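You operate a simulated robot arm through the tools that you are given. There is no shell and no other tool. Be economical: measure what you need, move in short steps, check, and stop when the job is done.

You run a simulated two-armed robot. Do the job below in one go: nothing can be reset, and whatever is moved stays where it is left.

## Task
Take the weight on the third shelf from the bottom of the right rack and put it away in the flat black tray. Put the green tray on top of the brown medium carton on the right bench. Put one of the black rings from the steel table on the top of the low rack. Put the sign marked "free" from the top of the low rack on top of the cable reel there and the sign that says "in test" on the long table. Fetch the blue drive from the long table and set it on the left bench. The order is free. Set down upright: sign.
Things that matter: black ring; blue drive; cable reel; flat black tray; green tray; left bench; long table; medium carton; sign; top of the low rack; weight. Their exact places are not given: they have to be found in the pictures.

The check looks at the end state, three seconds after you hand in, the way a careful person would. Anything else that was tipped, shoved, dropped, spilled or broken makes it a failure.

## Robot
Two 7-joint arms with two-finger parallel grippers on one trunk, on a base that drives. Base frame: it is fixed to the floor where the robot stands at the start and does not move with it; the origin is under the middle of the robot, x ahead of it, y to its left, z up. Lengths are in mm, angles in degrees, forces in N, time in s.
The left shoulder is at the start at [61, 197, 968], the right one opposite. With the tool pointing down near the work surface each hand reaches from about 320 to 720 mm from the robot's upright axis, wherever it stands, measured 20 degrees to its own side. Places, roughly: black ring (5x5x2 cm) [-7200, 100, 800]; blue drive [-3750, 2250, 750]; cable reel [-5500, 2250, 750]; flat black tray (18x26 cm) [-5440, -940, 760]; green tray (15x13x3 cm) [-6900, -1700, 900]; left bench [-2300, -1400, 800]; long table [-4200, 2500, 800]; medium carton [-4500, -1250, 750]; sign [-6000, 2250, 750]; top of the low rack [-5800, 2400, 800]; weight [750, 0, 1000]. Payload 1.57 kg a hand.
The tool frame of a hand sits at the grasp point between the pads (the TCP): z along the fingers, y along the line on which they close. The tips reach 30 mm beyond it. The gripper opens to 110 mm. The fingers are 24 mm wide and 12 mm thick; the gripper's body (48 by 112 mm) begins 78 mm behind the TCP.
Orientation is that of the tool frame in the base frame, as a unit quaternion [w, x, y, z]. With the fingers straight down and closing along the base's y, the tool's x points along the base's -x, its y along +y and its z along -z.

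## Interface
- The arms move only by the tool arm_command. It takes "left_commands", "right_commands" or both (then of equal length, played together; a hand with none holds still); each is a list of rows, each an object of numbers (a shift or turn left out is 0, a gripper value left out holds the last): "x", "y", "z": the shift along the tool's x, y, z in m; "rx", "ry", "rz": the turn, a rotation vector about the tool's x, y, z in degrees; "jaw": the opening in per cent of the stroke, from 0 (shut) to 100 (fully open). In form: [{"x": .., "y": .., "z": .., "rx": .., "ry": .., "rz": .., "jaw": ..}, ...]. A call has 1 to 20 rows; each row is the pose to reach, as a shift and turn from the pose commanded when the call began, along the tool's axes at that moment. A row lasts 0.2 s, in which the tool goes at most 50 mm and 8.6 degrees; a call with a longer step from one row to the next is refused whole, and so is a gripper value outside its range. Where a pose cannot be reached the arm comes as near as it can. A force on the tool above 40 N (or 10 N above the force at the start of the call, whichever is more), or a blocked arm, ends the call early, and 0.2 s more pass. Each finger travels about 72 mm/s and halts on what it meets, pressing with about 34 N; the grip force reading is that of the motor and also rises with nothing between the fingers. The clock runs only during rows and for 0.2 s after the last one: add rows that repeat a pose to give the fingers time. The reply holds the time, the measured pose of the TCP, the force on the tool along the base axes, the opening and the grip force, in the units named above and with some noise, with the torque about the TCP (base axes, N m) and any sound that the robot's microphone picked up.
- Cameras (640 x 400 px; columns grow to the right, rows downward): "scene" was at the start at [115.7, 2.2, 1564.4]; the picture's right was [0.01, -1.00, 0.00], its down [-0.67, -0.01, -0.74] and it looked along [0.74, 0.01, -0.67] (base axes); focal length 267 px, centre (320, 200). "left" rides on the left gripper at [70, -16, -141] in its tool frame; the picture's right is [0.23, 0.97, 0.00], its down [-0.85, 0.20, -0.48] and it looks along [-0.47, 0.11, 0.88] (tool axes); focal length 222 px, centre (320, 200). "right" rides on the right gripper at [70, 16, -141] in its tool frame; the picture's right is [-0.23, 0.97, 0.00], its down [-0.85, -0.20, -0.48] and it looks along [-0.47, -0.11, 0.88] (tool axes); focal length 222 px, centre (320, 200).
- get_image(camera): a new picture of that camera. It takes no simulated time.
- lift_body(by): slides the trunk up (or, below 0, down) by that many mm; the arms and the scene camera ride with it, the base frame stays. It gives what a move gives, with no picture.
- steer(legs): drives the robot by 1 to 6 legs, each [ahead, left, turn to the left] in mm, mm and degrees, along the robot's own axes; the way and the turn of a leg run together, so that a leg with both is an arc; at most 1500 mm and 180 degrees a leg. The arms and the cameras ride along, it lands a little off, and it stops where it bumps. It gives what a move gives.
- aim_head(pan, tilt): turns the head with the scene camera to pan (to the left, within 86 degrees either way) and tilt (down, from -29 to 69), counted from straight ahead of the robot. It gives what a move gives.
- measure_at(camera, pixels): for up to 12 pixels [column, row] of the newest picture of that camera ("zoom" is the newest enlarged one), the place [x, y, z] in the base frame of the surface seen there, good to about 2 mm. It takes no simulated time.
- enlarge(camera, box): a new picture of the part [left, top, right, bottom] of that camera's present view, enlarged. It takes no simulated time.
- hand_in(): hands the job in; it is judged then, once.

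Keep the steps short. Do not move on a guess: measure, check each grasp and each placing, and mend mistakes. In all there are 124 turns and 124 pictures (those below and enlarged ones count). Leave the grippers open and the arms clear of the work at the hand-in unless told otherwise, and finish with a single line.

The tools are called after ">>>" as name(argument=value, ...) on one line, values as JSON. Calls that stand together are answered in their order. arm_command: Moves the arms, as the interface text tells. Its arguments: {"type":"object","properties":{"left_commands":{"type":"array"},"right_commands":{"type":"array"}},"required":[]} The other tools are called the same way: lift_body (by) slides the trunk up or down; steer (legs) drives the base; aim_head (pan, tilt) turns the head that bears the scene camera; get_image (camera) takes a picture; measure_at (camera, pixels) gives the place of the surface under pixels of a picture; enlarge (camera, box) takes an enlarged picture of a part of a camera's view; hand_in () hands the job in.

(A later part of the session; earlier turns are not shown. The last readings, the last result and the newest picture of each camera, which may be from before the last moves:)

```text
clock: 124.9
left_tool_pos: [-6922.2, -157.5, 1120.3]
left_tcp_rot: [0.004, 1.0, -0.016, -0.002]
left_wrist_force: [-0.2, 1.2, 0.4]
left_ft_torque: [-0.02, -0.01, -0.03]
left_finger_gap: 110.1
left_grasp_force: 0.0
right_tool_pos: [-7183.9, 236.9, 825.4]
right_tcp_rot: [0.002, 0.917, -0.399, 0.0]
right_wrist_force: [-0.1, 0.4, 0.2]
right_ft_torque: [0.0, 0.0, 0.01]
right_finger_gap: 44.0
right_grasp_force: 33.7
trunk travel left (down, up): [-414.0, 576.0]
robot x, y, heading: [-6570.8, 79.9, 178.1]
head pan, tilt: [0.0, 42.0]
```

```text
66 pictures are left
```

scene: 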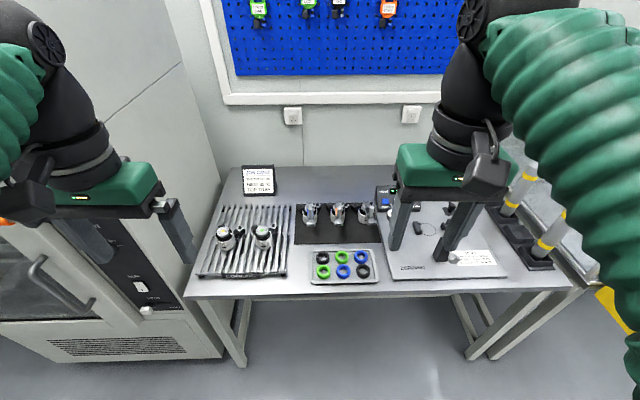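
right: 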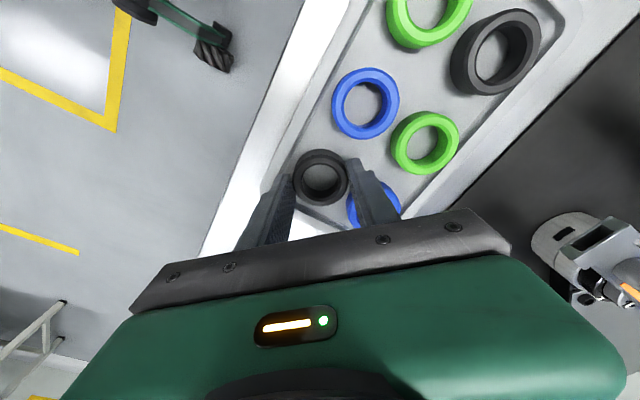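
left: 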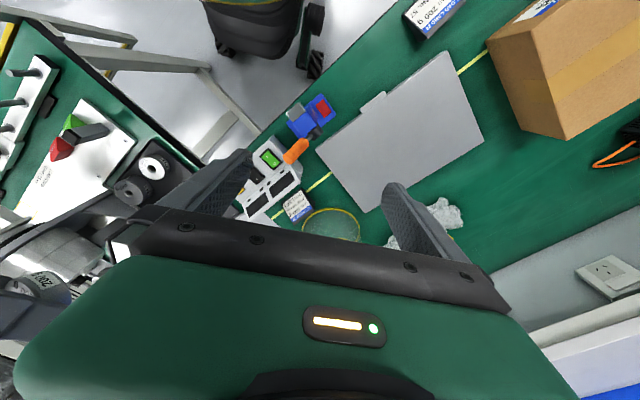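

Gripped at 44 mm. I'll lift straight up 240 mm, then pull back to the neutral pose.

>>> arm_command(right_commands=[{"z": -0.03}, {"z": -0.07}, {"z": -0.11}, {"z": -0.15}, {"z": -0.19}, {"z": -0.23}, {"z": -0.25, "x": 0.027, "y": -0.027, "rz": -6.5}, {"z": -0.26, "x": 0.053, "y": -0.054, "rz": -13}, {"z": -0.27, "x": 0.08, "y": -0.081, "rz": -19}, {"z": -0.28, "x": 0.107, "y": -0.108, "rz": -26}, {"z": -0.29, "x": 0.134, "y": -0.135, "rz": -32}, {"z": -0.3, "x": 0.16, "y": -0.162, "rz": -39}, {"z": -0.3, "x": 0.187, "y": -0.189, "rz": -45}, {"z": -0.3, "x": 0.187, "y": -0.189, "rz": -45}])

>>> get_image(camera="scene")

```text
clock: 127.9
left_tool_pos: [-6924.2, -158.0, 1119.6]
left_tcp_rot: [0.003, 1.0, -0.014, -0.002]
left_wrist_force: [-0.1, 0.6, -0.2]
left_ft_torque: [-0.01, 0.04, 0.0]
left_finger_gap: 110.0
left_grasp_force: 0.1
right_tool_pos: [-6917.9, 231.4, 1124.2]
right_tcp_rot: [0.002, 1.0, -0.017, 0.001]
right_wrist_force: [0.0, 0.5, 0.3]
right_ft_torque: [-0.01, -0.04, 0.03]
right_finger_gap: 44.3
right_grasp_force: 33.7
right hand out of reach, approached as far as the arm can: row 4, 5, 6, 7, 8
trunk travel left (down, up): [-414.0, 576.0]
robot x, y, heading: [-6574.3, 78.2, 178.5]
head pan, tilt: [0.0, 42.0]
```

```text
65 pictures are left
```

scene: 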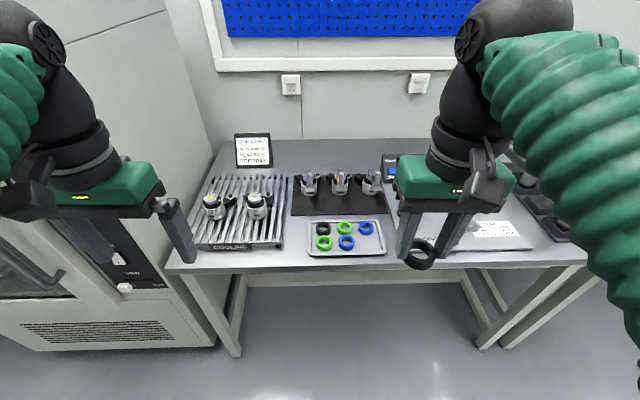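

Ring is held. Now to the shelf: turn left 46° and drive to about (−6550, −1000), then look.

>>> steer(legs=[[0, 0, 46], [730, 790, 0]])

>>> aim_head(pan=15, tilt=30)

>>> get_image(camera="scene")

```text
clock: 135.6
left_tool_pos: [-6660.8, -1424.5, 1120.6]
left_tcp_rot: [0.004, 0.931, 0.365, 0.0]
left_wrist_force: [0.5, 0.5, -0.3]
left_ft_torque: [-0.01, -0.02, 0.01]
left_finger_gap: 110.2
left_grasp_force: 0.1
right_tool_pos: [-6929.3, -1141.8, 1124.9]
right_tcp_rot: [0.0, 0.932, 0.362, 0.001]
right_wrist_force: [-0.9, 1.0, -1.0]
right_ft_torque: [0.0, 0.0, 0.03]
right_finger_gap: 44.1
right_grasp_force: 34.2
trunk travel left (down, up): [-414.0, 576.0]
robot x, y, heading: [-6571.8, -1009.9, -137.2]
head pan, tilt: [0.0, 42.0]
```

```text
clock: 136.4
left_tool_pos: [-6660.4, -1426.0, 1119.7]
left_tcp_rot: [0.004, 0.931, 0.364, 0.0]
left_wrist_force: [-0.2, 0.7, 0.5]
left_ft_torque: [0.0, -0.04, 0.02]
left_finger_gap: 110.0
left_grasp_force: 0.0
right_tool_pos: [-6926.3, -1143.6, 1125.2]
right_tcp_rot: [0.001, 0.932, 0.363, 0.001]
right_wrist_force: [0.0, -0.7, -0.6]
right_ft_torque: [0.02, -0.03, 0.01]
right_finger_gap: 44.4
right_grasp_force: 34.3
trunk travel left (down, up): [-414.0, 576.0]
robot x, y, heading: [-6576.4, -1011.9, -137.5]
head pan, tilt: [15.0, 30.0]
```

```text
64 pictures are left
```

scene: 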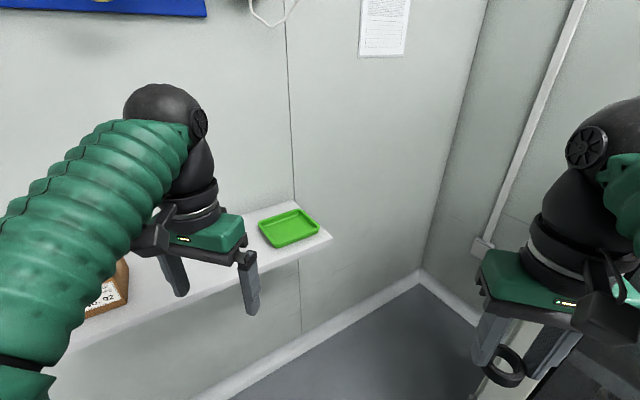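

The green tray is visible at (289,227) on the shelf end. Measuring it.

>>> enlarge(camera="scene", box=[240, 195, 340, 258])

>>> measure_at(camera="scene", pixels=[[258, 224], [296, 210], [318, 229], [276, 246], [289, 228], [280, 218], [307, 220], [297, 238], [268, 236], [330, 237], [240, 215], [288, 262]])

```text
6.35 times, centred on (290, 226) of scene
```

zoom: 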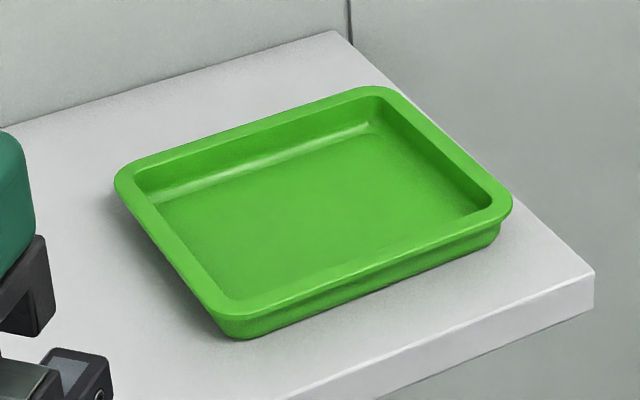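

```text
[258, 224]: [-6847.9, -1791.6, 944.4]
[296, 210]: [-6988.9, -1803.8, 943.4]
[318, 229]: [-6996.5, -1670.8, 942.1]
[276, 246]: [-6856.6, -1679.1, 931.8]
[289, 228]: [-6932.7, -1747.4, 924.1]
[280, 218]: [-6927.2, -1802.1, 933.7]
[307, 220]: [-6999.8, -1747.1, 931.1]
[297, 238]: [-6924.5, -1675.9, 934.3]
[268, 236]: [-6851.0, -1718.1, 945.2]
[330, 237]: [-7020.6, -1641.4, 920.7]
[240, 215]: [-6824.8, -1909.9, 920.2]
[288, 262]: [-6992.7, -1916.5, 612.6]
```

Tray: x −6997…−6847, y −1805…−1672, rim z 945, floor 924. I plan to grip its near rim (x≈−6853, y≈−1738) with the left hand. First I check what is to my left near the elbow (an upper shelf).

>>> aim_head(pan=60, tilt=15)

>>> get_image(camera="scene")

>>> measure_at(camera="scene", pixels=[[480, 120], [400, 100], [300, 90], [200, 200], [320, 300], [440, 250], [250, 350], [120, 330]])

```text
clock: 137.5
left_tool_pos: [-6660.7, -1424.1, 1120.4]
left_tcp_rot: [0.004, 0.931, 0.365, 0.0]
left_wrist_force: [0.5, -0.2, -0.2]
left_ft_torque: [0.02, -0.01, -0.02]
left_finger_gap: 109.8
left_grasp_force: 0.0
right_tool_pos: [-6928.4, -1143.7, 1124.2]
right_tcp_rot: [0.001, 0.932, 0.362, 0.001]
right_wrist_force: [0.8, 0.0, -0.6]
right_ft_torque: [0.0, 0.01, 0.0]
right_finger_gap: 44.0
right_grasp_force: 34.2
trunk travel left (down, up): [-414.0, 576.0]
robot x, y, heading: [-6573.9, -1010.7, -137.1]
head pan, tilt: [60.0, 15.0]
```

```text
62 pictures are left
```

scene: 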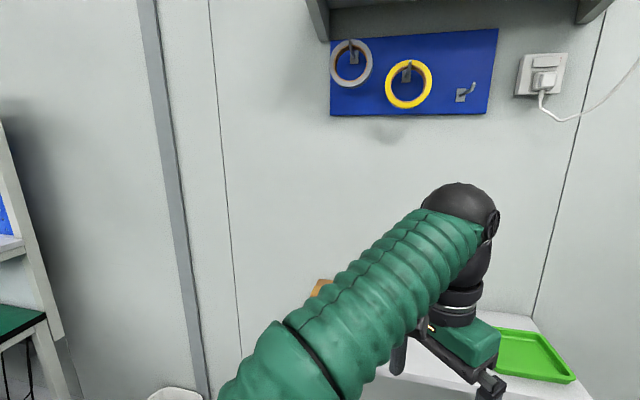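

```text
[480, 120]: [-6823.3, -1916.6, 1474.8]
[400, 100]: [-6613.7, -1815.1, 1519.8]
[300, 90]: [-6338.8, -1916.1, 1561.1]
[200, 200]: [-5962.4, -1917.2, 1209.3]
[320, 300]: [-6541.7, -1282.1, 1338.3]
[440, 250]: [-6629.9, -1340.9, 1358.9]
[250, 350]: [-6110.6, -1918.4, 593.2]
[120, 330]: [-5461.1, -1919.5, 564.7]
```

Upper items are above z 1470 and close to the wall: clear. Drive 96 ahead, 197 left.

>>> steer(legs=[[96, 197, 0]])

```text
clock: 139.2
left_tool_pos: [-6603.2, -1621.7, 1122.8]
left_tcp_rot: [0.006, 0.931, 0.364, 0.0]
left_wrist_force: [-0.4, 1.2, -1.2]
left_ft_torque: [-0.02, -0.02, -0.02]
left_finger_gap: 109.9
left_grasp_force: 0.1
right_tool_pos: [-6872.1, -1341.6, 1123.9]
right_tcp_rot: [0.005, 0.932, 0.362, 0.002]
right_wrist_force: [-0.3, 0.3, 0.6]
right_ft_torque: [0.03, -0.06, -0.01]
right_finger_gap: 44.4
right_grasp_force: 33.8
trunk travel left (down, up): [-414.0, 576.0]
robot x, y, heading: [-6508.9, -1211.4, -137.6]
head pan, tilt: [60.0, 15.0]
```

Now the left hand goes above the near rim with a −47° turn, jaw to 55 mm, hovering at z≈1025.

>>> arm_command(left_commands=[{"x": -0.037, "y": -0.012, "rz": -6.8}, {"x": -0.075, "y": -0.024, "rz": -13.5}, {"x": -0.112, "y": -0.036, "rz": -20.3}, {"x": -0.15, "y": -0.048, "rz": -27}, {"x": -0.187, "y": -0.06, "rz": -33.8}, {"x": -0.225, "y": -0.072, "rz": -40.5, "jaw": 50}, {"x": -0.262, "y": -0.084, "rz": -47.3, "jaw": 50}, {"x": -0.262, "y": -0.084, "z": 0.04, "rz": -47.3, "jaw": 50}, {"x": -0.262, "y": -0.084, "z": 0.075, "rz": -47.3, "jaw": 50}, {"x": -0.262, "y": -0.084, "z": 0.095, "rz": -47.3, "jaw": 50}, {"x": -0.262, "y": -0.084, "z": 0.095, "rz": -47.3, "jaw": 50}])

>>> get_image(camera="left")

```text
clock: 141.6
left_tool_pos: [-6830.6, -1726.6, 1011.7]
left_tcp_rot: [0.003, 0.707, 0.707, -0.001]
left_wrist_force: [-0.2, -0.2, 0.1]
left_ft_torque: [-0.03, -0.01, 0.02]
left_finger_gap: 54.7
left_grasp_force: 0.1
left hand out of reach, approached as far as the arm can: row 4, 5, 6, 7, 8, 9, 10, 11
right_tool_pos: [-6867.1, -1345.0, 1124.0]
right_tcp_rot: [0.002, 0.932, 0.362, 0.001]
right_wrist_force: [0.4, -0.3, 0.5]
right_ft_torque: [0.0, 0.0, -0.02]
right_finger_gap: 44.3
right_grasp_force: 33.9
trunk travel left (down, up): [-414.0, 576.0]
robot x, y, heading: [-6513.1, -1213.1, -137.5]
head pan, tilt: [60.0, 15.0]
```

```text
61 pictures are left
```

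left: 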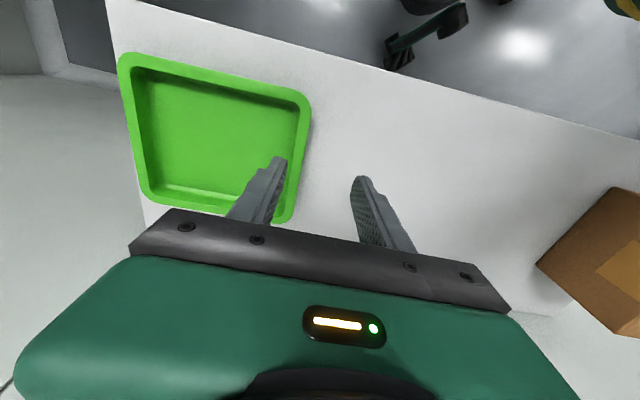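

The hand is about 25 mm short of reach. I'll drive 45 mm forward, then re-command the pose.

>>> steer(legs=[[45, 0, 0]])

>>> arm_command(left_commands=[{"x": 0.015, "y": 0.016}, {"x": 0.03, "y": 0.033}, {"x": 0.03, "y": 0.033}])

>>> get_image(camera="left")

>>> measure_at(camera="left", pixels=[[305, 100], [300, 150], [290, 200], [310, 120], [297, 130], [250, 100], [300, 95]])

```text
clock: 142.4
left_tool_pos: [-6861.0, -1757.6, 1012.2]
left_tcp_rot: [0.003, 0.707, 0.707, -0.001]
left_wrist_force: [-0.8, -0.9, 0.4]
left_ft_torque: [0.02, -0.05, -0.01]
left_finger_gap: 55.0
left_grasp_force: 0.0
right_tool_pos: [-6898.7, -1377.6, 1124.0]
right_tcp_rot: [0.001, 0.932, 0.363, 0.002]
right_wrist_force: [-0.6, 0.7, -0.8]
right_ft_torque: [0.01, -0.04, -0.02]
right_finger_gap: 44.3
right_grasp_force: 34.1
trunk travel left (down, up): [-414.0, 576.0]
robot x, y, heading: [-6541.2, -1245.5, -137.3]
head pan, tilt: [60.0, 15.0]
```

```text
clock: 143.2
left_tool_pos: [-6825.8, -1727.5, 1013.8]
left_tcp_rot: [0.003, 0.707, 0.707, -0.002]
left_wrist_force: [-0.5, 0.5, -0.8]
left_ft_torque: [-0.01, 0.02, 0.04]
left_finger_gap: 55.0
left_grasp_force: 0.2
right_tool_pos: [-6897.8, -1377.4, 1124.4]
right_tcp_rot: [0.001, 0.932, 0.363, 0.002]
right_wrist_force: [0.6, 0.0, -0.8]
right_ft_torque: [0.02, 0.02, -0.02]
right_finger_gap: 44.4
right_grasp_force: 33.3
trunk travel left (down, up): [-414.0, 576.0]
robot x, y, heading: [-6546.2, -1243.6, -137.3]
head pan, tilt: [60.0, 15.0]
```

```text
60 pictures are left
```

left: 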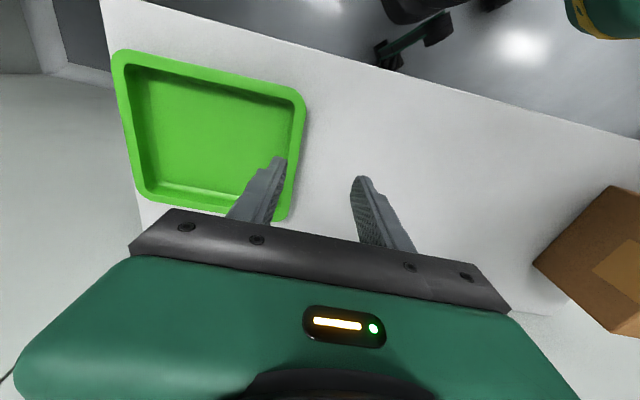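

```text
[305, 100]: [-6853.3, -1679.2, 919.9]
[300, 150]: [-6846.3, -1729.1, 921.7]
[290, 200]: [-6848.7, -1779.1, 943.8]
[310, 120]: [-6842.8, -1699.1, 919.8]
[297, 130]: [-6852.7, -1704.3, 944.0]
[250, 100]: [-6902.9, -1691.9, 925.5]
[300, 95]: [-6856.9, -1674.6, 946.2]
```

I'm 28 mm to the outside of the rim (outer edge x≈−6849). I'll shift back by 28 mm and descend to z≈962.

>>> arm_command(left_commands=[{"x": -0.005, "y": -0.014}, {"x": -0.01, "y": -0.028}, {"x": -0.01, "y": -0.028}, {"x": -0.01, "y": -0.028, "z": 0.02}, {"x": -0.01, "y": -0.028, "z": 0.04}, {"x": -0.01, "y": -0.028, "z": 0.052}, {"x": -0.01, "y": -0.028, "z": 0.052}])

>>> get_image(camera="left")

```text
clock: 144.8
left_tool_pos: [-6854.1, -1736.1, 959.3]
left_tcp_rot: [0.003, 0.707, 0.707, -0.001]
left_wrist_force: [0.1, 0.2, 0.1]
left_ft_torque: [-0.01, -0.02, -0.04]
left_finger_gap: 55.0
left_grasp_force: 0.0
right_tool_pos: [-6898.7, -1376.4, 1124.7]
right_tcp_rot: [0.001, 0.932, 0.362, 0.002]
right_wrist_force: [0.2, -0.2, -0.3]
right_ft_torque: [0.02, 0.0, 0.01]
right_finger_gap: 44.1
right_grasp_force: 33.9
trunk travel left (down, up): [-414.0, 576.0]
robot x, y, heading: [-6542.1, -1243.9, -137.2]
head pan, tilt: [60.0, 15.0]
```

```text
59 pictures are left
```

left: 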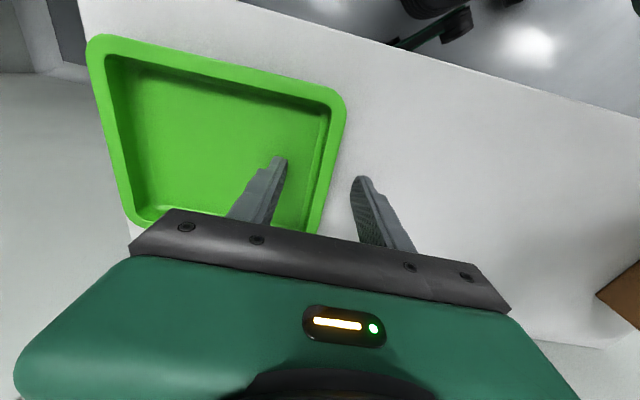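

The rim lies between the fingers, no contact force. Closing.

>>> arm_command(left_commands=[{"jaw": 25}, {"jaw": 0}, {"jaw": 0}, {"jaw": 0}, {"jaw": 0}])

>>> arm_command(left_commands=[{"z": -0.015}, {"z": -0.03}, {"z": -0.05}, {"z": -0.05}])

>>> get_image(camera="left")

```text
clock: 146.1
left_tool_pos: [-6854.6, -1737.5, 960.5]
left_tcp_rot: [0.003, 0.707, 0.707, -0.002]
left_wrist_force: [0.8, 0.4, 0.0]
left_ft_torque: [-0.02, 0.02, 0.05]
left_finger_gap: 3.1
left_grasp_force: 24.4
right_tool_pos: [-6899.3, -1376.0, 1124.8]
right_tcp_rot: [0.001, 0.932, 0.363, 0.003]
right_wrist_force: [-0.6, -0.6, 0.2]
right_ft_torque: [0.02, 0.01, 0.0]
right_finger_gap: 44.3
right_grasp_force: 33.9
trunk travel left (down, up): [-414.0, 576.0]
robot x, y, heading: [-6544.1, -1245.0, -137.3]
head pan, tilt: [60.0, 15.0]
```

```text
clock: 147.1
left_tool_pos: [-6856.5, -1737.5, 1010.1]
left_tcp_rot: [0.003, 0.707, 0.707, -0.002]
left_wrist_force: [0.2, -0.1, -0.1]
left_ft_torque: [-0.01, -0.06, -0.02]
left_finger_gap: 3.2
left_grasp_force: 24.6
right_tool_pos: [-6898.5, -1376.5, 1124.1]
right_tcp_rot: [0.001, 0.932, 0.363, 0.001]
right_wrist_force: [-0.8, -0.2, -0.1]
right_ft_torque: [0.02, 0.01, 0.0]
right_finger_gap: 44.1
right_grasp_force: 33.7
trunk travel left (down, up): [-414.0, 576.0]
robot x, y, heading: [-6545.7, -1243.9, -137.2]
head pan, tilt: [60.0, 15.0]
```

```text
58 pictures are left
```

left: 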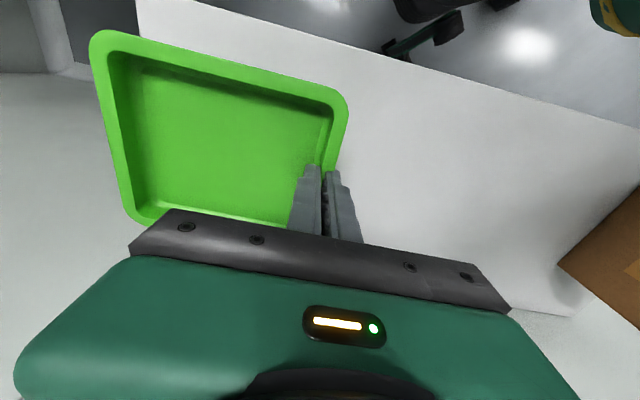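

Lifted: the tray hangs from a 3 mm wall grip. I'll raise it further and bring it to the neutral carry pose.

>>> arm_command(left_commands=[{"z": -0.03}, {"z": -0.06}, {"z": -0.07, "x": 0.01, "y": 0.028, "rz": 6}, {"z": -0.08, "x": 0.017, "y": 0.057, "rz": 12}, {"z": -0.09, "x": 0.026, "y": 0.085, "rz": 18}, {"z": -0.1, "x": 0.035, "y": 0.114, "rz": 24}, {"z": -0.1, "x": 0.043, "y": 0.142, "rz": 30}, {"z": -0.1, "x": 0.052, "y": 0.17, "rz": 36}, {"z": -0.1, "x": 0.06, "y": 0.2, "rz": 42}, {"z": -0.1, "x": 0.069, "y": 0.227, "rz": 47}, {"z": -0.1, "x": 0.069, "y": 0.227, "rz": 47}])

>>> aim_head(pan=10, tilt=40)

>>> get_image(camera="scene")

```text
clock: 149.4
left_tool_pos: [-6627.6, -1665.3, 1110.9]
left_tcp_rot: [0.004, 0.931, 0.366, -0.001]
left_wrist_force: [-0.3, -0.1, -0.9]
left_ft_torque: [-0.06, -0.1, 0.05]
left_finger_gap: 3.2
left_grasp_force: 23.8
left hand out of reach, approached as far as the arm can: row 2, 3
right_tool_pos: [-6898.5, -1378.3, 1123.9]
right_tcp_rot: [0.0, 0.932, 0.363, 0.0]
right_wrist_force: [-0.5, 0.7, 0.3]
right_ft_torque: [0.02, -0.04, -0.01]
right_finger_gap: 44.2
right_grasp_force: 33.4
trunk travel left (down, up): [-414.0, 576.0]
robot x, y, heading: [-6546.7, -1245.9, -137.0]
head pan, tilt: [60.0, 15.0]
```

```text
clock: 150.6
left_tool_pos: [-6627.7, -1664.3, 1111.1]
left_tcp_rot: [0.004, 0.93, 0.367, -0.001]
left_wrist_force: [0.9, -0.1, -1.0]
left_ft_torque: [-0.06, -0.01, -0.05]
left_finger_gap: 3.5
left_grasp_force: 24.2
right_tool_pos: [-6898.3, -1376.0, 1124.4]
right_tcp_rot: [0.0, 0.932, 0.363, 0.001]
right_wrist_force: [-0.7, 0.5, -0.1]
right_ft_torque: [0.02, -0.02, -0.02]
right_finger_gap: 44.2
right_grasp_force: 34.1
trunk travel left (down, up): [-414.0, 576.0]
robot x, y, heading: [-6544.4, -1244.5, -136.9]
head pan, tilt: [10.0, 40.0]
```

```text
57 pictures are left
```

scene: 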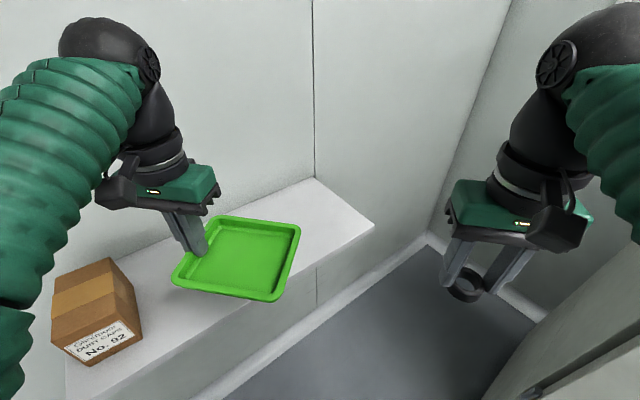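

Both objects are secure. I'll retreat the way I came, turn to face the benches (heading −90°), and slide sideways along the aisle to x≈−4550.

>>> steer(legs=[[-870, -950, 0], [0, 0, 47], [0, 1450, 0], [0, 550, 0]])

>>> aim_head(pan=0, tilt=35)

>>> get_image(camera="scene")

```text
clock: 168.8
left_tool_pos: [-4317.4, -345.0, 1111.7]
left_tcp_rot: [0.005, 0.716, 0.699, 0.002]
left_wrist_force: [-0.4, 0.2, -0.6]
left_ft_torque: [-0.01, -0.09, -0.02]
left_finger_gap: 3.2
left_grasp_force: 23.6
right_tool_pos: [-4711.5, -335.1, 1124.7]
right_tcp_rot: [0.002, 0.719, 0.695, 0.002]
right_wrist_force: [0.3, 0.5, -0.3]
right_ft_torque: [0.02, -0.04, 0.0]
right_finger_gap: 44.2
right_grasp_force: 34.2
trunk travel left (down, up): [-414.0, 576.0]
robot x, y, heading: [-4555.9, 10.1, -91.7]
head pan, tilt: [10.0, 40.0]
```

```text
clock: 169.6
left_tool_pos: [-4314.3, -345.2, 1110.3]
left_tcp_rot: [0.004, 0.715, 0.699, 0.002]
left_wrist_force: [0.0, 0.1, -0.6]
left_ft_torque: [-0.02, -0.06, -0.02]
left_finger_gap: 3.1
left_grasp_force: 24.8
right_tool_pos: [-4709.0, -335.8, 1123.8]
right_tcp_rot: [0.001, 0.719, 0.695, 0.003]
right_wrist_force: [0.1, -0.3, -0.3]
right_ft_torque: [0.0, -0.05, -0.02]
right_finger_gap: 44.2
right_grasp_force: 34.1
trunk travel left (down, up): [-414.0, 576.0]
robot x, y, heading: [-4557.0, 10.0, -91.4]
head pan, tilt: [0.0, 35.0]
```

```text
56 pictures are left
```

scene: 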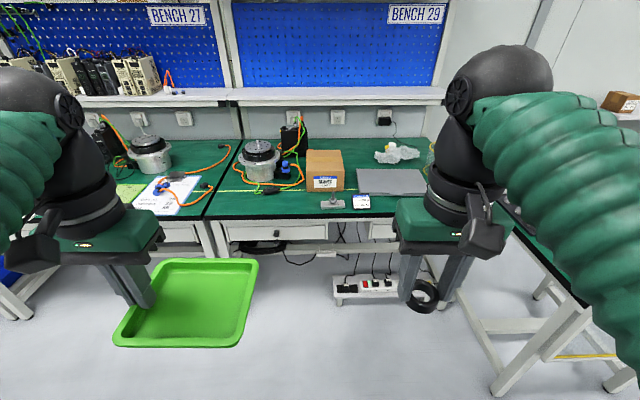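

The brown carton is at (325,165) on bench 29. Measuring its top.

>>> enlarge(camera="scene", box=[280, 130, 380, 220])

>>> measure_at(camera="scene", pixels=[[308, 152], [341, 152], [343, 174], [308, 176], [325, 163], [325, 190], [360, 200], [290, 165], [340, 204], [325, 212]])

```text
4.44 times, centred on (330, 175) of scene
```

zoom: 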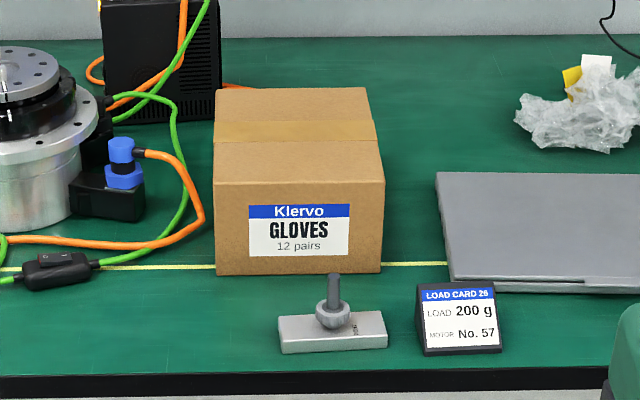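

```text
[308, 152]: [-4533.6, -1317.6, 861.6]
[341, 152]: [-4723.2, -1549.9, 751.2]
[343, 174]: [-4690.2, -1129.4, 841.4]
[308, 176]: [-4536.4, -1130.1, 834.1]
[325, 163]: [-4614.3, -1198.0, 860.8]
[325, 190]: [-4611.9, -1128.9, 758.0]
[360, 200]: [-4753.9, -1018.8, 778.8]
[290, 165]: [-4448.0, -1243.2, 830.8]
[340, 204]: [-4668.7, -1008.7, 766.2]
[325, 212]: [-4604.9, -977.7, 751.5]
```

Carton top: x −4690…−4534, y −1318…−1129, z 861. The hand must end at about [−4545, −1222, 901]. Driving up to the bench.

>>> steer(legs=[[0, -148, 1.4], [620, 0, 0]])

>>> get_image(camera="scene")

>>> measure_at(camera="scene", pixels=[[320, 300], [300, 260], [340, 330]])

```text
clock: 174.1
left_tool_pos: [-4458.8, -983.2, 1110.1]
left_tcp_rot: [0.004, 0.709, 0.705, 0.001]
left_wrist_force: [0.2, -0.7, -1.1]
left_ft_torque: [0.01, -0.06, -0.01]
left_finger_gap: 3.1
left_grasp_force: 24.7
right_tool_pos: [-4853.4, -980.1, 1124.8]
right_tcp_rot: [0.001, 0.712, 0.702, 0.002]
right_wrist_force: [0.0, 0.3, -0.2]
right_ft_torque: [0.01, 0.01, 0.02]
right_finger_gap: 44.3
right_grasp_force: 34.2
trunk travel left (down, up): [-414.0, 576.0]
robot x, y, heading: [-4703.8, -632.9, -90.2]
head pan, tilt: [0.0, 35.0]
```

```text
54 pictures are left
```

scene: 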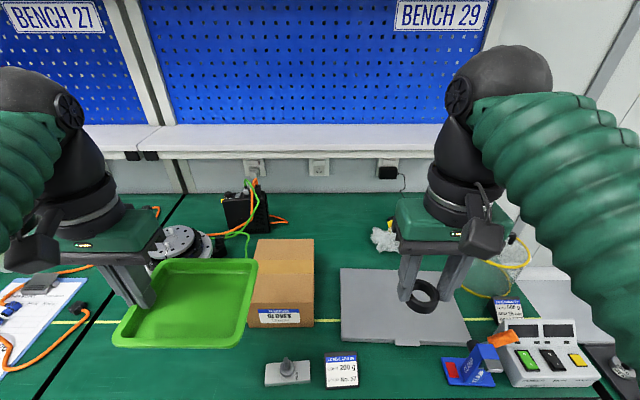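

```text
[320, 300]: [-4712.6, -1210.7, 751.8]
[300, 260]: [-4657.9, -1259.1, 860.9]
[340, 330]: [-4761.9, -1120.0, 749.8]
```

I'll bring the tray over the carton: 239 mm forward, 86 mm right, then down to z≈945.

>>> arm_command(left_commands=[{"x": -0.034, "y": -0.012}, {"x": -0.068, "y": -0.025}, {"x": -0.102, "y": -0.037}, {"x": -0.137, "y": -0.049}, {"x": -0.171, "y": -0.061}, {"x": -0.205, "y": -0.074}, {"x": -0.239, "y": -0.086}, {"x": -0.239, "y": -0.086, "z": 0.04}, {"x": -0.239, "y": -0.086, "z": 0.08}, {"x": -0.239, "y": -0.086, "z": 0.12}, {"x": -0.239, "y": -0.086, "z": 0.16}, {"x": -0.239, "y": -0.086, "z": 0.165}, {"x": -0.239, "y": -0.086, "z": 0.165}])

>>> get_image(camera="scene")

>>> get_image(camera="left")

```text
clock: 176.9
left_tool_pos: [-4544.0, -1221.6, 946.1]
left_tcp_rot: [0.003, 0.709, 0.705, 0.002]
left_wrist_force: [-0.1, 0.2, -0.4]
left_ft_torque: [-0.02, -0.04, 0.0]
left_finger_gap: 3.1
left_grasp_force: 23.9
left hand out of reach, approached as far as the arm can: row 5, 6, 7, 8, 9
right_tool_pos: [-4854.2, -980.3, 1124.8]
right_tcp_rot: [0.0, 0.712, 0.703, 0.001]
right_wrist_force: [-0.2, 0.3, -0.5]
right_ft_torque: [0.02, -0.02, -0.01]
right_finger_gap: 44.0
right_grasp_force: 34.1
trunk travel left (down, up): [-414.0, 576.0]
robot x, y, heading: [-4705.4, -630.6, -90.4]
head pan, tilt: [0.0, 35.0]
```

```text
53 pictures are left
```

scene: 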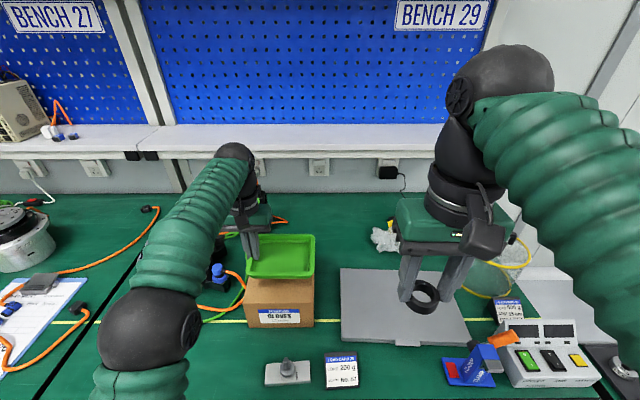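

```text
52 pictures are left
```

left: 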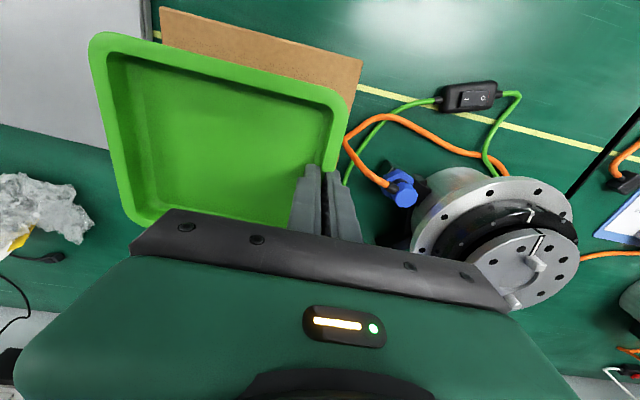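

The tray hovers over the carton. Checking alignment by measuring tray corners and carton front edge.

>>> measure_at(camera="left", pixels=[[100, 40], [338, 100], [135, 215], [210, 120], [165, 25], [355, 75], [260, 60]])

>>> measure_at(camera="scene", pixels=[[249, 276], [312, 276], [312, 237], [265, 238], [280, 260], [250, 285], [312, 285]])

```text
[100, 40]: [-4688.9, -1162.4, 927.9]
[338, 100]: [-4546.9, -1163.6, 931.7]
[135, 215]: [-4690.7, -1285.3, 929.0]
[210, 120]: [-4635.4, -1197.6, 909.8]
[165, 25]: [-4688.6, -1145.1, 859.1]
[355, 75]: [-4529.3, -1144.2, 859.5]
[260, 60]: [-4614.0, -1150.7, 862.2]
```

```text
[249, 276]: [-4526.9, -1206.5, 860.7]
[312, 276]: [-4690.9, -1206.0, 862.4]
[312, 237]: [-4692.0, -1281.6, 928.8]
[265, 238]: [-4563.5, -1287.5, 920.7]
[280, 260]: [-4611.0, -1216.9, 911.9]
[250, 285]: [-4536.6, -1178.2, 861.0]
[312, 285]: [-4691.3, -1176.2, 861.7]
```

Well aligned. Lowering gently by ~45 mm.

>>> arm_command(left_commands=[{"z": 0.02}, {"z": 0.034}, {"z": 0.04}, {"z": 0.043}, {"z": 0.043}])

```text
clock: 178.1
left_tool_pos: [-4542.4, -1221.7, 901.4]
left_tcp_rot: [0.004, 0.71, 0.705, 0.0]
left_wrist_force: [-0.2, -0.3, -1.3]
left_ft_torque: [-0.01, -0.05, 0.03]
left_finger_gap: 3.2
left_grasp_force: 24.2
right_tool_pos: [-4853.3, -980.9, 1124.4]
right_tcp_rot: [0.0, 0.712, 0.702, 0.001]
right_wrist_force: [0.1, 0.3, -0.6]
right_ft_torque: [-0.01, 0.0, 0.03]
right_finger_gap: 44.4
right_grasp_force: 33.8
trunk travel left (down, up): [-414.0, 576.0]
robot x, y, heading: [-4699.9, -631.8, -90.2]
head pan, tilt: [0.0, 35.0]
```

>>> arm_command(left_commands=[{"z": 0.001}, {"z": 0.002}, {"z": 0.003}, {"z": 0.003}])

>>> get_image(camera="scene")

>>> enlarge(camera="scene", box=[210, 210, 350, 340])

```text
clock: 179.1
left_tool_pos: [-4544.2, -1221.1, 898.7]
left_tcp_rot: [0.004, 0.709, 0.705, 0.001]
left_wrist_force: [0.1, 0.6, 2.5]
left_ft_torque: [-0.15, 0.14, -0.01]
left_finger_gap: 3.0
left_grasp_force: 23.9
right_tool_pos: [-4853.1, -978.8, 1124.1]
right_tcp_rot: [0.0, 0.712, 0.702, 0.001]
right_wrist_force: [0.0, 0.3, 0.6]
right_ft_torque: [-0.02, -0.01, -0.04]
right_finger_gap: 44.1
right_grasp_force: 33.7
trunk travel left (down, up): [-414.0, 576.0]
robot x, y, heading: [-4704.6, -630.1, -90.5]
head pan, tilt: [0.0, 35.0]
```

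```text
51 pictures are left
```

scene: 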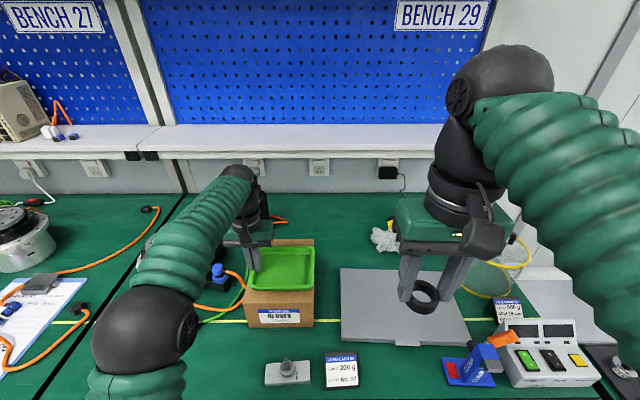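

```text
3.08 times, centred on (280, 275) of scene
```

zoom: 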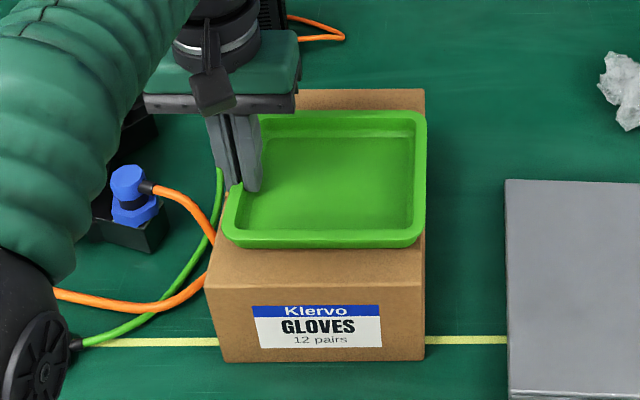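

Contact felt and it sits flat. Open modestly, rise 160 mm, retract.

>>> arm_command(left_commands=[{"jaw": 15}, {"jaw": 25}, {"jaw": 25}, {"z": -0.03, "jaw": 25}, {"z": -0.07}, {"z": -0.11}, {"z": -0.15}, {"z": -0.19}, {"z": -0.22}, {"z": -0.22, "x": 0.035, "y": 0.012}, {"z": -0.22, "x": 0.075, "y": 0.025}, {"z": -0.22, "x": 0.115, "y": 0.04}, {"z": -0.22, "x": 0.155, "y": 0.055}, {"z": -0.22, "x": 0.195, "y": 0.07}, {"z": -0.22, "x": 0.235, "y": 0.085}, {"z": -0.22, "x": 0.235, "y": 0.085, "jaw": 100}, {"z": -0.22, "x": 0.235, "y": 0.085, "jaw": 100}])

>>> enlarge(camera="scene", box=[210, 210, 350, 340])

```text
clock: 182.7
left_tool_pos: [-4461.0, -981.9, 1117.2]
left_tcp_rot: [0.003, 0.709, 0.705, 0.001]
left_wrist_force: [-0.1, -0.7, -0.1]
left_ft_torque: [-0.04, -0.02, -0.04]
left_finger_gap: 109.8
left_grasp_force: 0.4
left hand out of reach, approached as far as the arm can: row 7, 8, 9, 10, 11
right_tool_pos: [-4852.9, -979.5, 1125.3]
right_tcp_rot: [0.001, 0.712, 0.702, 0.001]
right_wrist_force: [0.2, -0.2, -0.6]
right_ft_torque: [-0.02, -0.03, 0.01]
right_finger_gap: 43.8
right_grasp_force: 33.9
trunk travel left (down, up): [-414.0, 576.0]
robot x, y, heading: [-4708.9, -632.2, -90.5]
head pan, tilt: [0.0, 35.0]
```

```text
3.08 times, centred on (280, 275) of scene
```

zoom: 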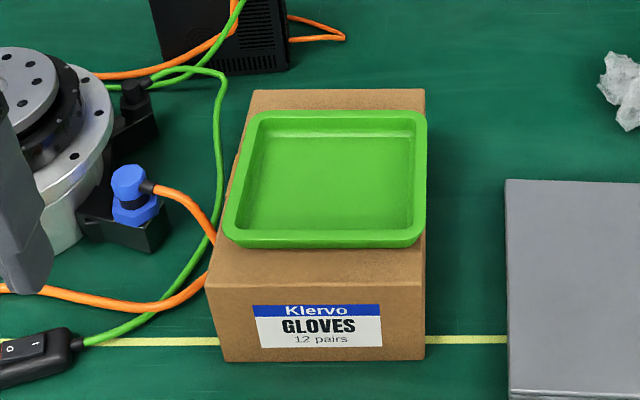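

The tray sits on the carton. Next the low rack: back up, turn around to face +y, slide to x≈−5750 and approach to y≈1000.

>>> steer(legs=[[-900, 0, 0], [0, 0, 180], [0, 1050, 0], [750, 0, 0]])

>>> aim_head(pan=0, tilt=25)

>>> get_image(camera="scene")

```text
clock: 203.5
left_tool_pos: [-6083.3, 1280.1, 1115.9]
left_tcp_rot: [0.001, 0.727, -0.687, -0.004]
left_wrist_force: [0.5, 0.7, 0.3]
left_ft_torque: [-0.01, 0.0, -0.01]
left_finger_gap: 109.9
left_grasp_force: 0.0
right_tool_pos: [-5690.0, 1300.3, 1124.3]
right_tcp_rot: [0.001, 0.723, -0.691, 0.0]
right_wrist_force: [0.1, -0.1, 0.3]
right_ft_torque: [-0.01, 0.0, 0.04]
right_finger_gap: 44.0
right_grasp_force: 34.1
trunk travel left (down, up): [-414.0, 576.0]
robot x, y, heading: [-5819.6, 944.5, 93.3]
head pan, tilt: [0.0, 35.0]
```

```text
clock: 204.2
left_tool_pos: [-6083.7, 1279.2, 1116.9]
left_tcp_rot: [0.001, 0.727, -0.687, -0.003]
left_wrist_force: [-0.1, -0.3, 0.2]
left_ft_torque: [0.0, 0.01, 0.04]
left_finger_gap: 110.0
left_grasp_force: 0.0
right_tool_pos: [-5690.5, 1300.9, 1123.9]
right_tcp_rot: [0.001, 0.724, -0.69, 0.0]
right_wrist_force: [-0.1, 0.4, 1.2]
right_ft_torque: [-0.02, -0.04, 0.02]
right_finger_gap: 44.1
right_grasp_force: 33.8
trunk travel left (down, up): [-414.0, 576.0]
robot x, y, heading: [-5814.7, 947.8, 93.1]
head pan, tilt: [0.0, 25.0]
```

```text
48 pictures are left
```

scene: 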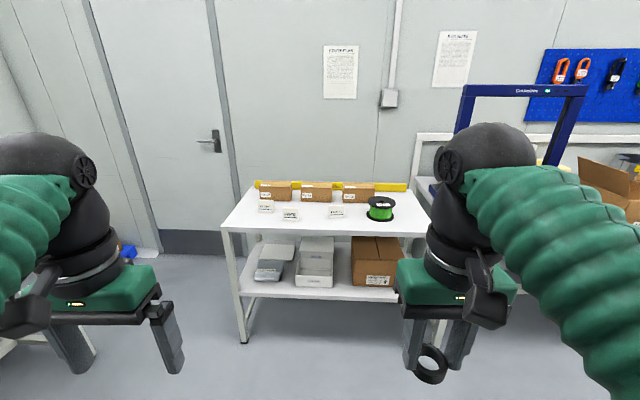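

Low rack ahead with three signs and a green cable reel. Zooming and measuring.

>>> enlarge(camera="scene", box=[215, 170, 435, 250])

>>> measure_at(camera="scene", pixels=[[290, 215], [336, 212], [266, 207], [380, 201], [380, 218], [367, 207], [394, 207], [300, 226], [420, 230], [230, 226], [360, 222], [330, 204]])

```text
2.91 times, centred on (325, 210) of scene
```

zoom: 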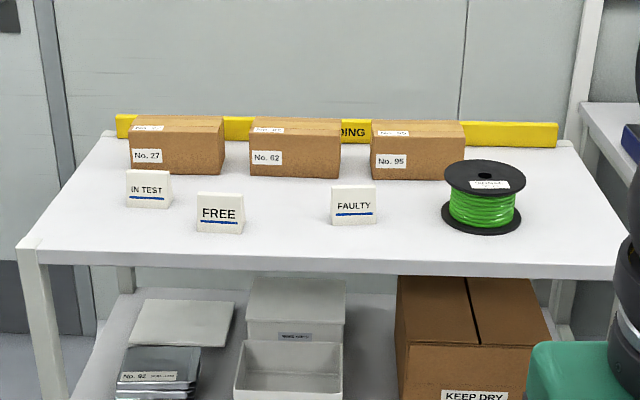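

```text
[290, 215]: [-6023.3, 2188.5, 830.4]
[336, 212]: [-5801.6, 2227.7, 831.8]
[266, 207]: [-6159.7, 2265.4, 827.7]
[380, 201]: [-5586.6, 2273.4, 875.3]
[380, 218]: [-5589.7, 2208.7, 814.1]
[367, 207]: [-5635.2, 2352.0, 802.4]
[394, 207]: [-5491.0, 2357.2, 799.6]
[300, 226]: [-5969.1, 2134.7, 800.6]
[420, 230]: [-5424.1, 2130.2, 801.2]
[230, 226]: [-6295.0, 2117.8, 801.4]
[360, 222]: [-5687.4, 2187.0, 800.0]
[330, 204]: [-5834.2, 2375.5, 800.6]
```

Rack top z≈800 with FREE at ≈[−6023, 2190], IN TEST ≈[−6160, 2265], FAULTY ≈[−5802, 2228], reel ≈[−5587, 2270] (top 875). The ring goes to the free area near [−5700, 2160]. Driving up.

>>> steer(legs=[[0, 0, -3.1], [630, 30, 0]])

>>> aim_head(pan=0, tilt=42)

>>> get_image(camera="scene")

```text
clock: 208.0
left_tool_pos: [-6097.0, 1895.0, 1115.8]
left_tcp_rot: [0.003, 0.709, -0.705, -0.004]
left_wrist_force: [-0.7, 0.3, -0.1]
left_ft_torque: [-0.05, -0.02, 0.05]
left_finger_gap: 110.0
left_grasp_force: 0.2
right_tool_pos: [-5704.4, 1897.4, 1124.6]
right_tcp_rot: [-0.001, -0.706, 0.708, 0.0]
right_wrist_force: [-0.3, 0.1, -0.5]
right_ft_torque: [-0.05, -0.02, -0.02]
right_finger_gap: 43.6
right_grasp_force: 33.8
trunk travel left (down, up): [-414.0, 576.0]
robot x, y, heading: [-5846.0, 1546.9, 90.4]
head pan, tilt: [0.0, 25.0]
```

```text
clock: 208.8
left_tool_pos: [-6097.4, 1894.6, 1115.3]
left_tcp_rot: [0.0, 0.71, -0.705, -0.003]
left_wrist_force: [-0.3, 0.4, 0.1]
left_ft_torque: [-0.02, 0.02, 0.01]
left_finger_gap: 109.9
left_grasp_force: 0.0
right_tool_pos: [-5704.6, 1897.7, 1124.5]
right_tcp_rot: [-0.001, -0.707, 0.707, 0.0]
right_wrist_force: [0.7, 1.0, 0.3]
right_ft_torque: [0.04, 0.03, -0.01]
right_finger_gap: 43.9
right_grasp_force: 33.8
trunk travel left (down, up): [-414.0, 576.0]
robot x, y, heading: [-5840.1, 1545.3, 90.1]
head pan, tilt: [0.0, 42.0]
```

```text
46 pictures are left
```

scene: 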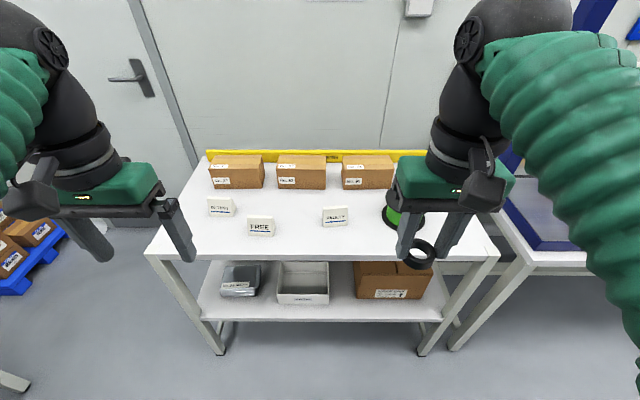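

The spot ahead of the right hand (x≈−5704, y≈2150) is clear. Moving the ring forward 252 mm, then down to just above the top.

>>> arm_command(right_commands=[{"x": -0.042}, {"x": -0.084}, {"x": -0.126}, {"x": -0.168}, {"x": -0.21}, {"x": -0.252}, {"x": -0.252, "z": 0.045}, {"x": -0.252, "z": 0.09}, {"x": -0.252, "z": 0.135}, {"x": -0.252, "z": 0.18}, {"x": -0.252, "z": 0.225}, {"x": -0.252, "z": 0.26}, {"x": -0.252, "z": 0.275}, {"x": -0.252, "z": 0.275}])

>>> get_image(camera="right")

>>> measure_at(camera="right", pixels=[[320, 150], [320, 185], [298, 178], [345, 170], [330, 120], [320, 140]])

```text
clock: 211.8
left_tool_pos: [-6096.5, 1896.2, 1115.2]
left_tcp_rot: [0.0, 0.71, -0.705, -0.003]
left_wrist_force: [0.6, 0.1, 0.5]
left_ft_torque: [-0.08, 0.03, 0.0]
left_finger_gap: 109.9
left_grasp_force: 0.0
right_tool_pos: [-5704.8, 2147.6, 848.0]
right_tcp_rot: [-0.001, -0.707, 0.708, 0.0]
right_wrist_force: [-1.1, 0.0, -0.6]
right_ft_torque: [0.0, 0.0, 0.0]
right_finger_gap: 43.9
right_grasp_force: 33.6
right hand out of reach, approached as far as the arm can: row 3, 4, 5, 6, 7, 8
trunk travel left (down, up): [-414.0, 576.0]
robot x, y, heading: [-5846.2, 1547.8, 90.1]
head pan, tilt: [0.0, 42.0]
```

```text
45 pictures are left
```

right: 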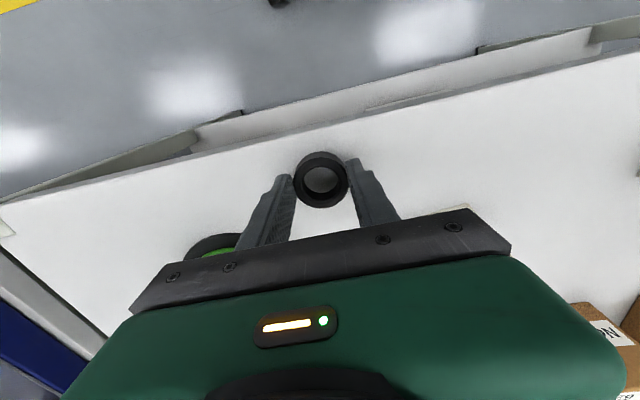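

```text
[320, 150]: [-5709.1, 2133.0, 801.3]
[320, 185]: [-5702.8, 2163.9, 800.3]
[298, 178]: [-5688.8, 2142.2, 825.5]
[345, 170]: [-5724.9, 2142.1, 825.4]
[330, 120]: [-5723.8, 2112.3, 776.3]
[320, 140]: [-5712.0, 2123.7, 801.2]
```

The ring is ~5 mm above the top but close to the front edge. I'll move 38 mm further in, then set down.

>>> arm_command(right_commands=[{"x": -0.02}, {"x": -0.038}, {"x": -0.038, "z": 0.003}, {"x": -0.038, "z": 0.0055}, {"x": -0.038, "z": 0.0065}, {"x": -0.038, "z": 0.0065}])

```text
clock: 213.2
left_tool_pos: [-6096.6, 1894.9, 1117.0]
left_tcp_rot: [0.001, 0.71, -0.704, -0.003]
left_wrist_force: [-0.2, -0.6, 0.0]
left_ft_torque: [0.0, -0.04, 0.02]
left_finger_gap: 110.1
left_grasp_force: 0.0
right_tool_pos: [-5704.3, 2186.8, 841.5]
right_tcp_rot: [-0.001, -0.707, 0.708, 0.0]
right_wrist_force: [-0.6, -0.2, -0.5]
right_ft_torque: [0.02, 0.01, 0.02]
right_finger_gap: 43.4
right_grasp_force: 33.7
trunk travel left (down, up): [-414.0, 576.0]
robot x, y, heading: [-5843.0, 1547.7, 90.3]
head pan, tilt: [0.0, 42.0]
```

Down 1.5 mm more, open to about 60 mm, rise and retract.

>>> arm_command(right_commands=[{"z": 0.0015}, {"z": 0.0015, "jaw": 48}, {"z": 0.0015, "jaw": 55}, {"z": 0.0015, "jaw": 55}, {"z": -0.03}, {"z": -0.075}, {"z": -0.12}, {"z": -0.165}, {"z": -0.21}, {"z": -0.25}, {"z": -0.27, "x": 0.04}, {"z": -0.275, "x": 0.085}, {"z": -0.28, "x": 0.13}, {"z": -0.28, "x": 0.175}, {"z": -0.28, "x": 0.22}, {"z": -0.28, "x": 0.265}, {"z": -0.28, "x": 0.29, "jaw": 100}, {"z": -0.28, "x": 0.29, "jaw": 100}, {"z": -0.28, "x": 0.29, "jaw": 100}])

>>> steer(legs=[[40, 250, 0]])

>>> get_image(camera="scene")

```text
clock: 217.2
left_tool_pos: [-6097.0, 1893.8, 1114.2]
left_tcp_rot: [0.001, 0.71, -0.705, -0.003]
left_wrist_force: [0.6, 0.1, -0.1]
left_ft_torque: [0.02, -0.05, 0.0]
left_finger_gap: 110.1
left_grasp_force: 0.0
right_tool_pos: [-5700.5, 1897.8, 1122.7]
right_tcp_rot: [-0.001, -0.707, 0.708, 0.0]
right_wrist_force: [-0.1, -0.1, -0.1]
right_ft_torque: [-0.02, 0.02, 0.03]
right_finger_gap: 110.1
right_grasp_force: 0.1
right hand out of reach, approached as far as the arm can: row 6, 7, 8, 9, 10, 11, 12, 13
trunk travel left (down, up): [-414.0, 576.0]
robot x, y, heading: [-5846.0, 1545.8, 90.1]
head pan, tilt: [0.0, 42.0]
```

```text
clock: 219.1
left_tool_pos: [-6344.8, 1935.0, 1116.7]
left_tcp_rot: [0.003, 0.708, -0.706, -0.007]
left_wrist_force: [1.6, 0.2, 0.1]
left_ft_torque: [0.02, 0.07, -0.01]
left_finger_gap: 109.9
left_grasp_force: 0.1
right_tool_pos: [-5949.6, 1936.8, 1121.4]
right_tcp_rot: [-0.004, -0.705, 0.709, 0.003]
right_wrist_force: [0.5, 0.3, 0.6]
right_ft_torque: [-0.02, 0.09, -0.02]
right_finger_gap: 110.1
right_grasp_force: 0.1
trunk travel left (down, up): [-414.0, 576.0]
robot x, y, heading: [-6101.0, 1587.7, 90.2]
head pan, tilt: [0.0, 42.0]
```

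```text
44 pictures are left
```

scene: 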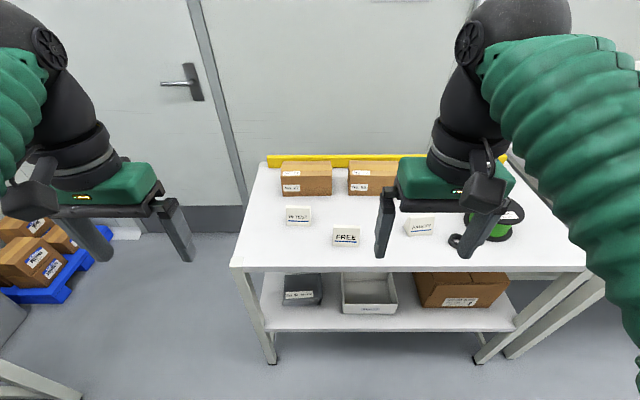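

Robot at x≈−6101 now, so IN TEST is slightly left and FREE slightly right. Zooming in on the signs and measuring their outlines.

>>> enlarge(camera="scene", box=[270, 190, 380, 260])

>>> measure_at(camera="zoom", pixels=[[105, 105], [225, 105], [165, 145], [105, 195], [225, 205], [375, 235], [520, 225], [445, 270], [380, 320], [515, 325], [445, 205], [165, 95]])

```text
5.71 times, centred on (325, 225) of scene
```

zoom: 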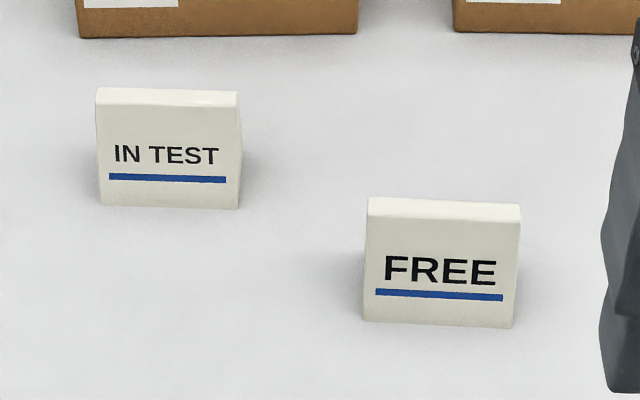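

```text
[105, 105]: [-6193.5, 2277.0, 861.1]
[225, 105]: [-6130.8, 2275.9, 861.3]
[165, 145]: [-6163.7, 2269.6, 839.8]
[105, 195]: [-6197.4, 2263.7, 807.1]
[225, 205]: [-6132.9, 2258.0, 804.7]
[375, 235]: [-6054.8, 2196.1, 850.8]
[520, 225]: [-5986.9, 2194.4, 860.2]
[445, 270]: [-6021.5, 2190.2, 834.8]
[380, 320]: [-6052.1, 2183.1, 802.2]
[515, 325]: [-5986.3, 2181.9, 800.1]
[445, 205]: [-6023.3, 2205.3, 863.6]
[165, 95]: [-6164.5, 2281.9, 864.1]
```

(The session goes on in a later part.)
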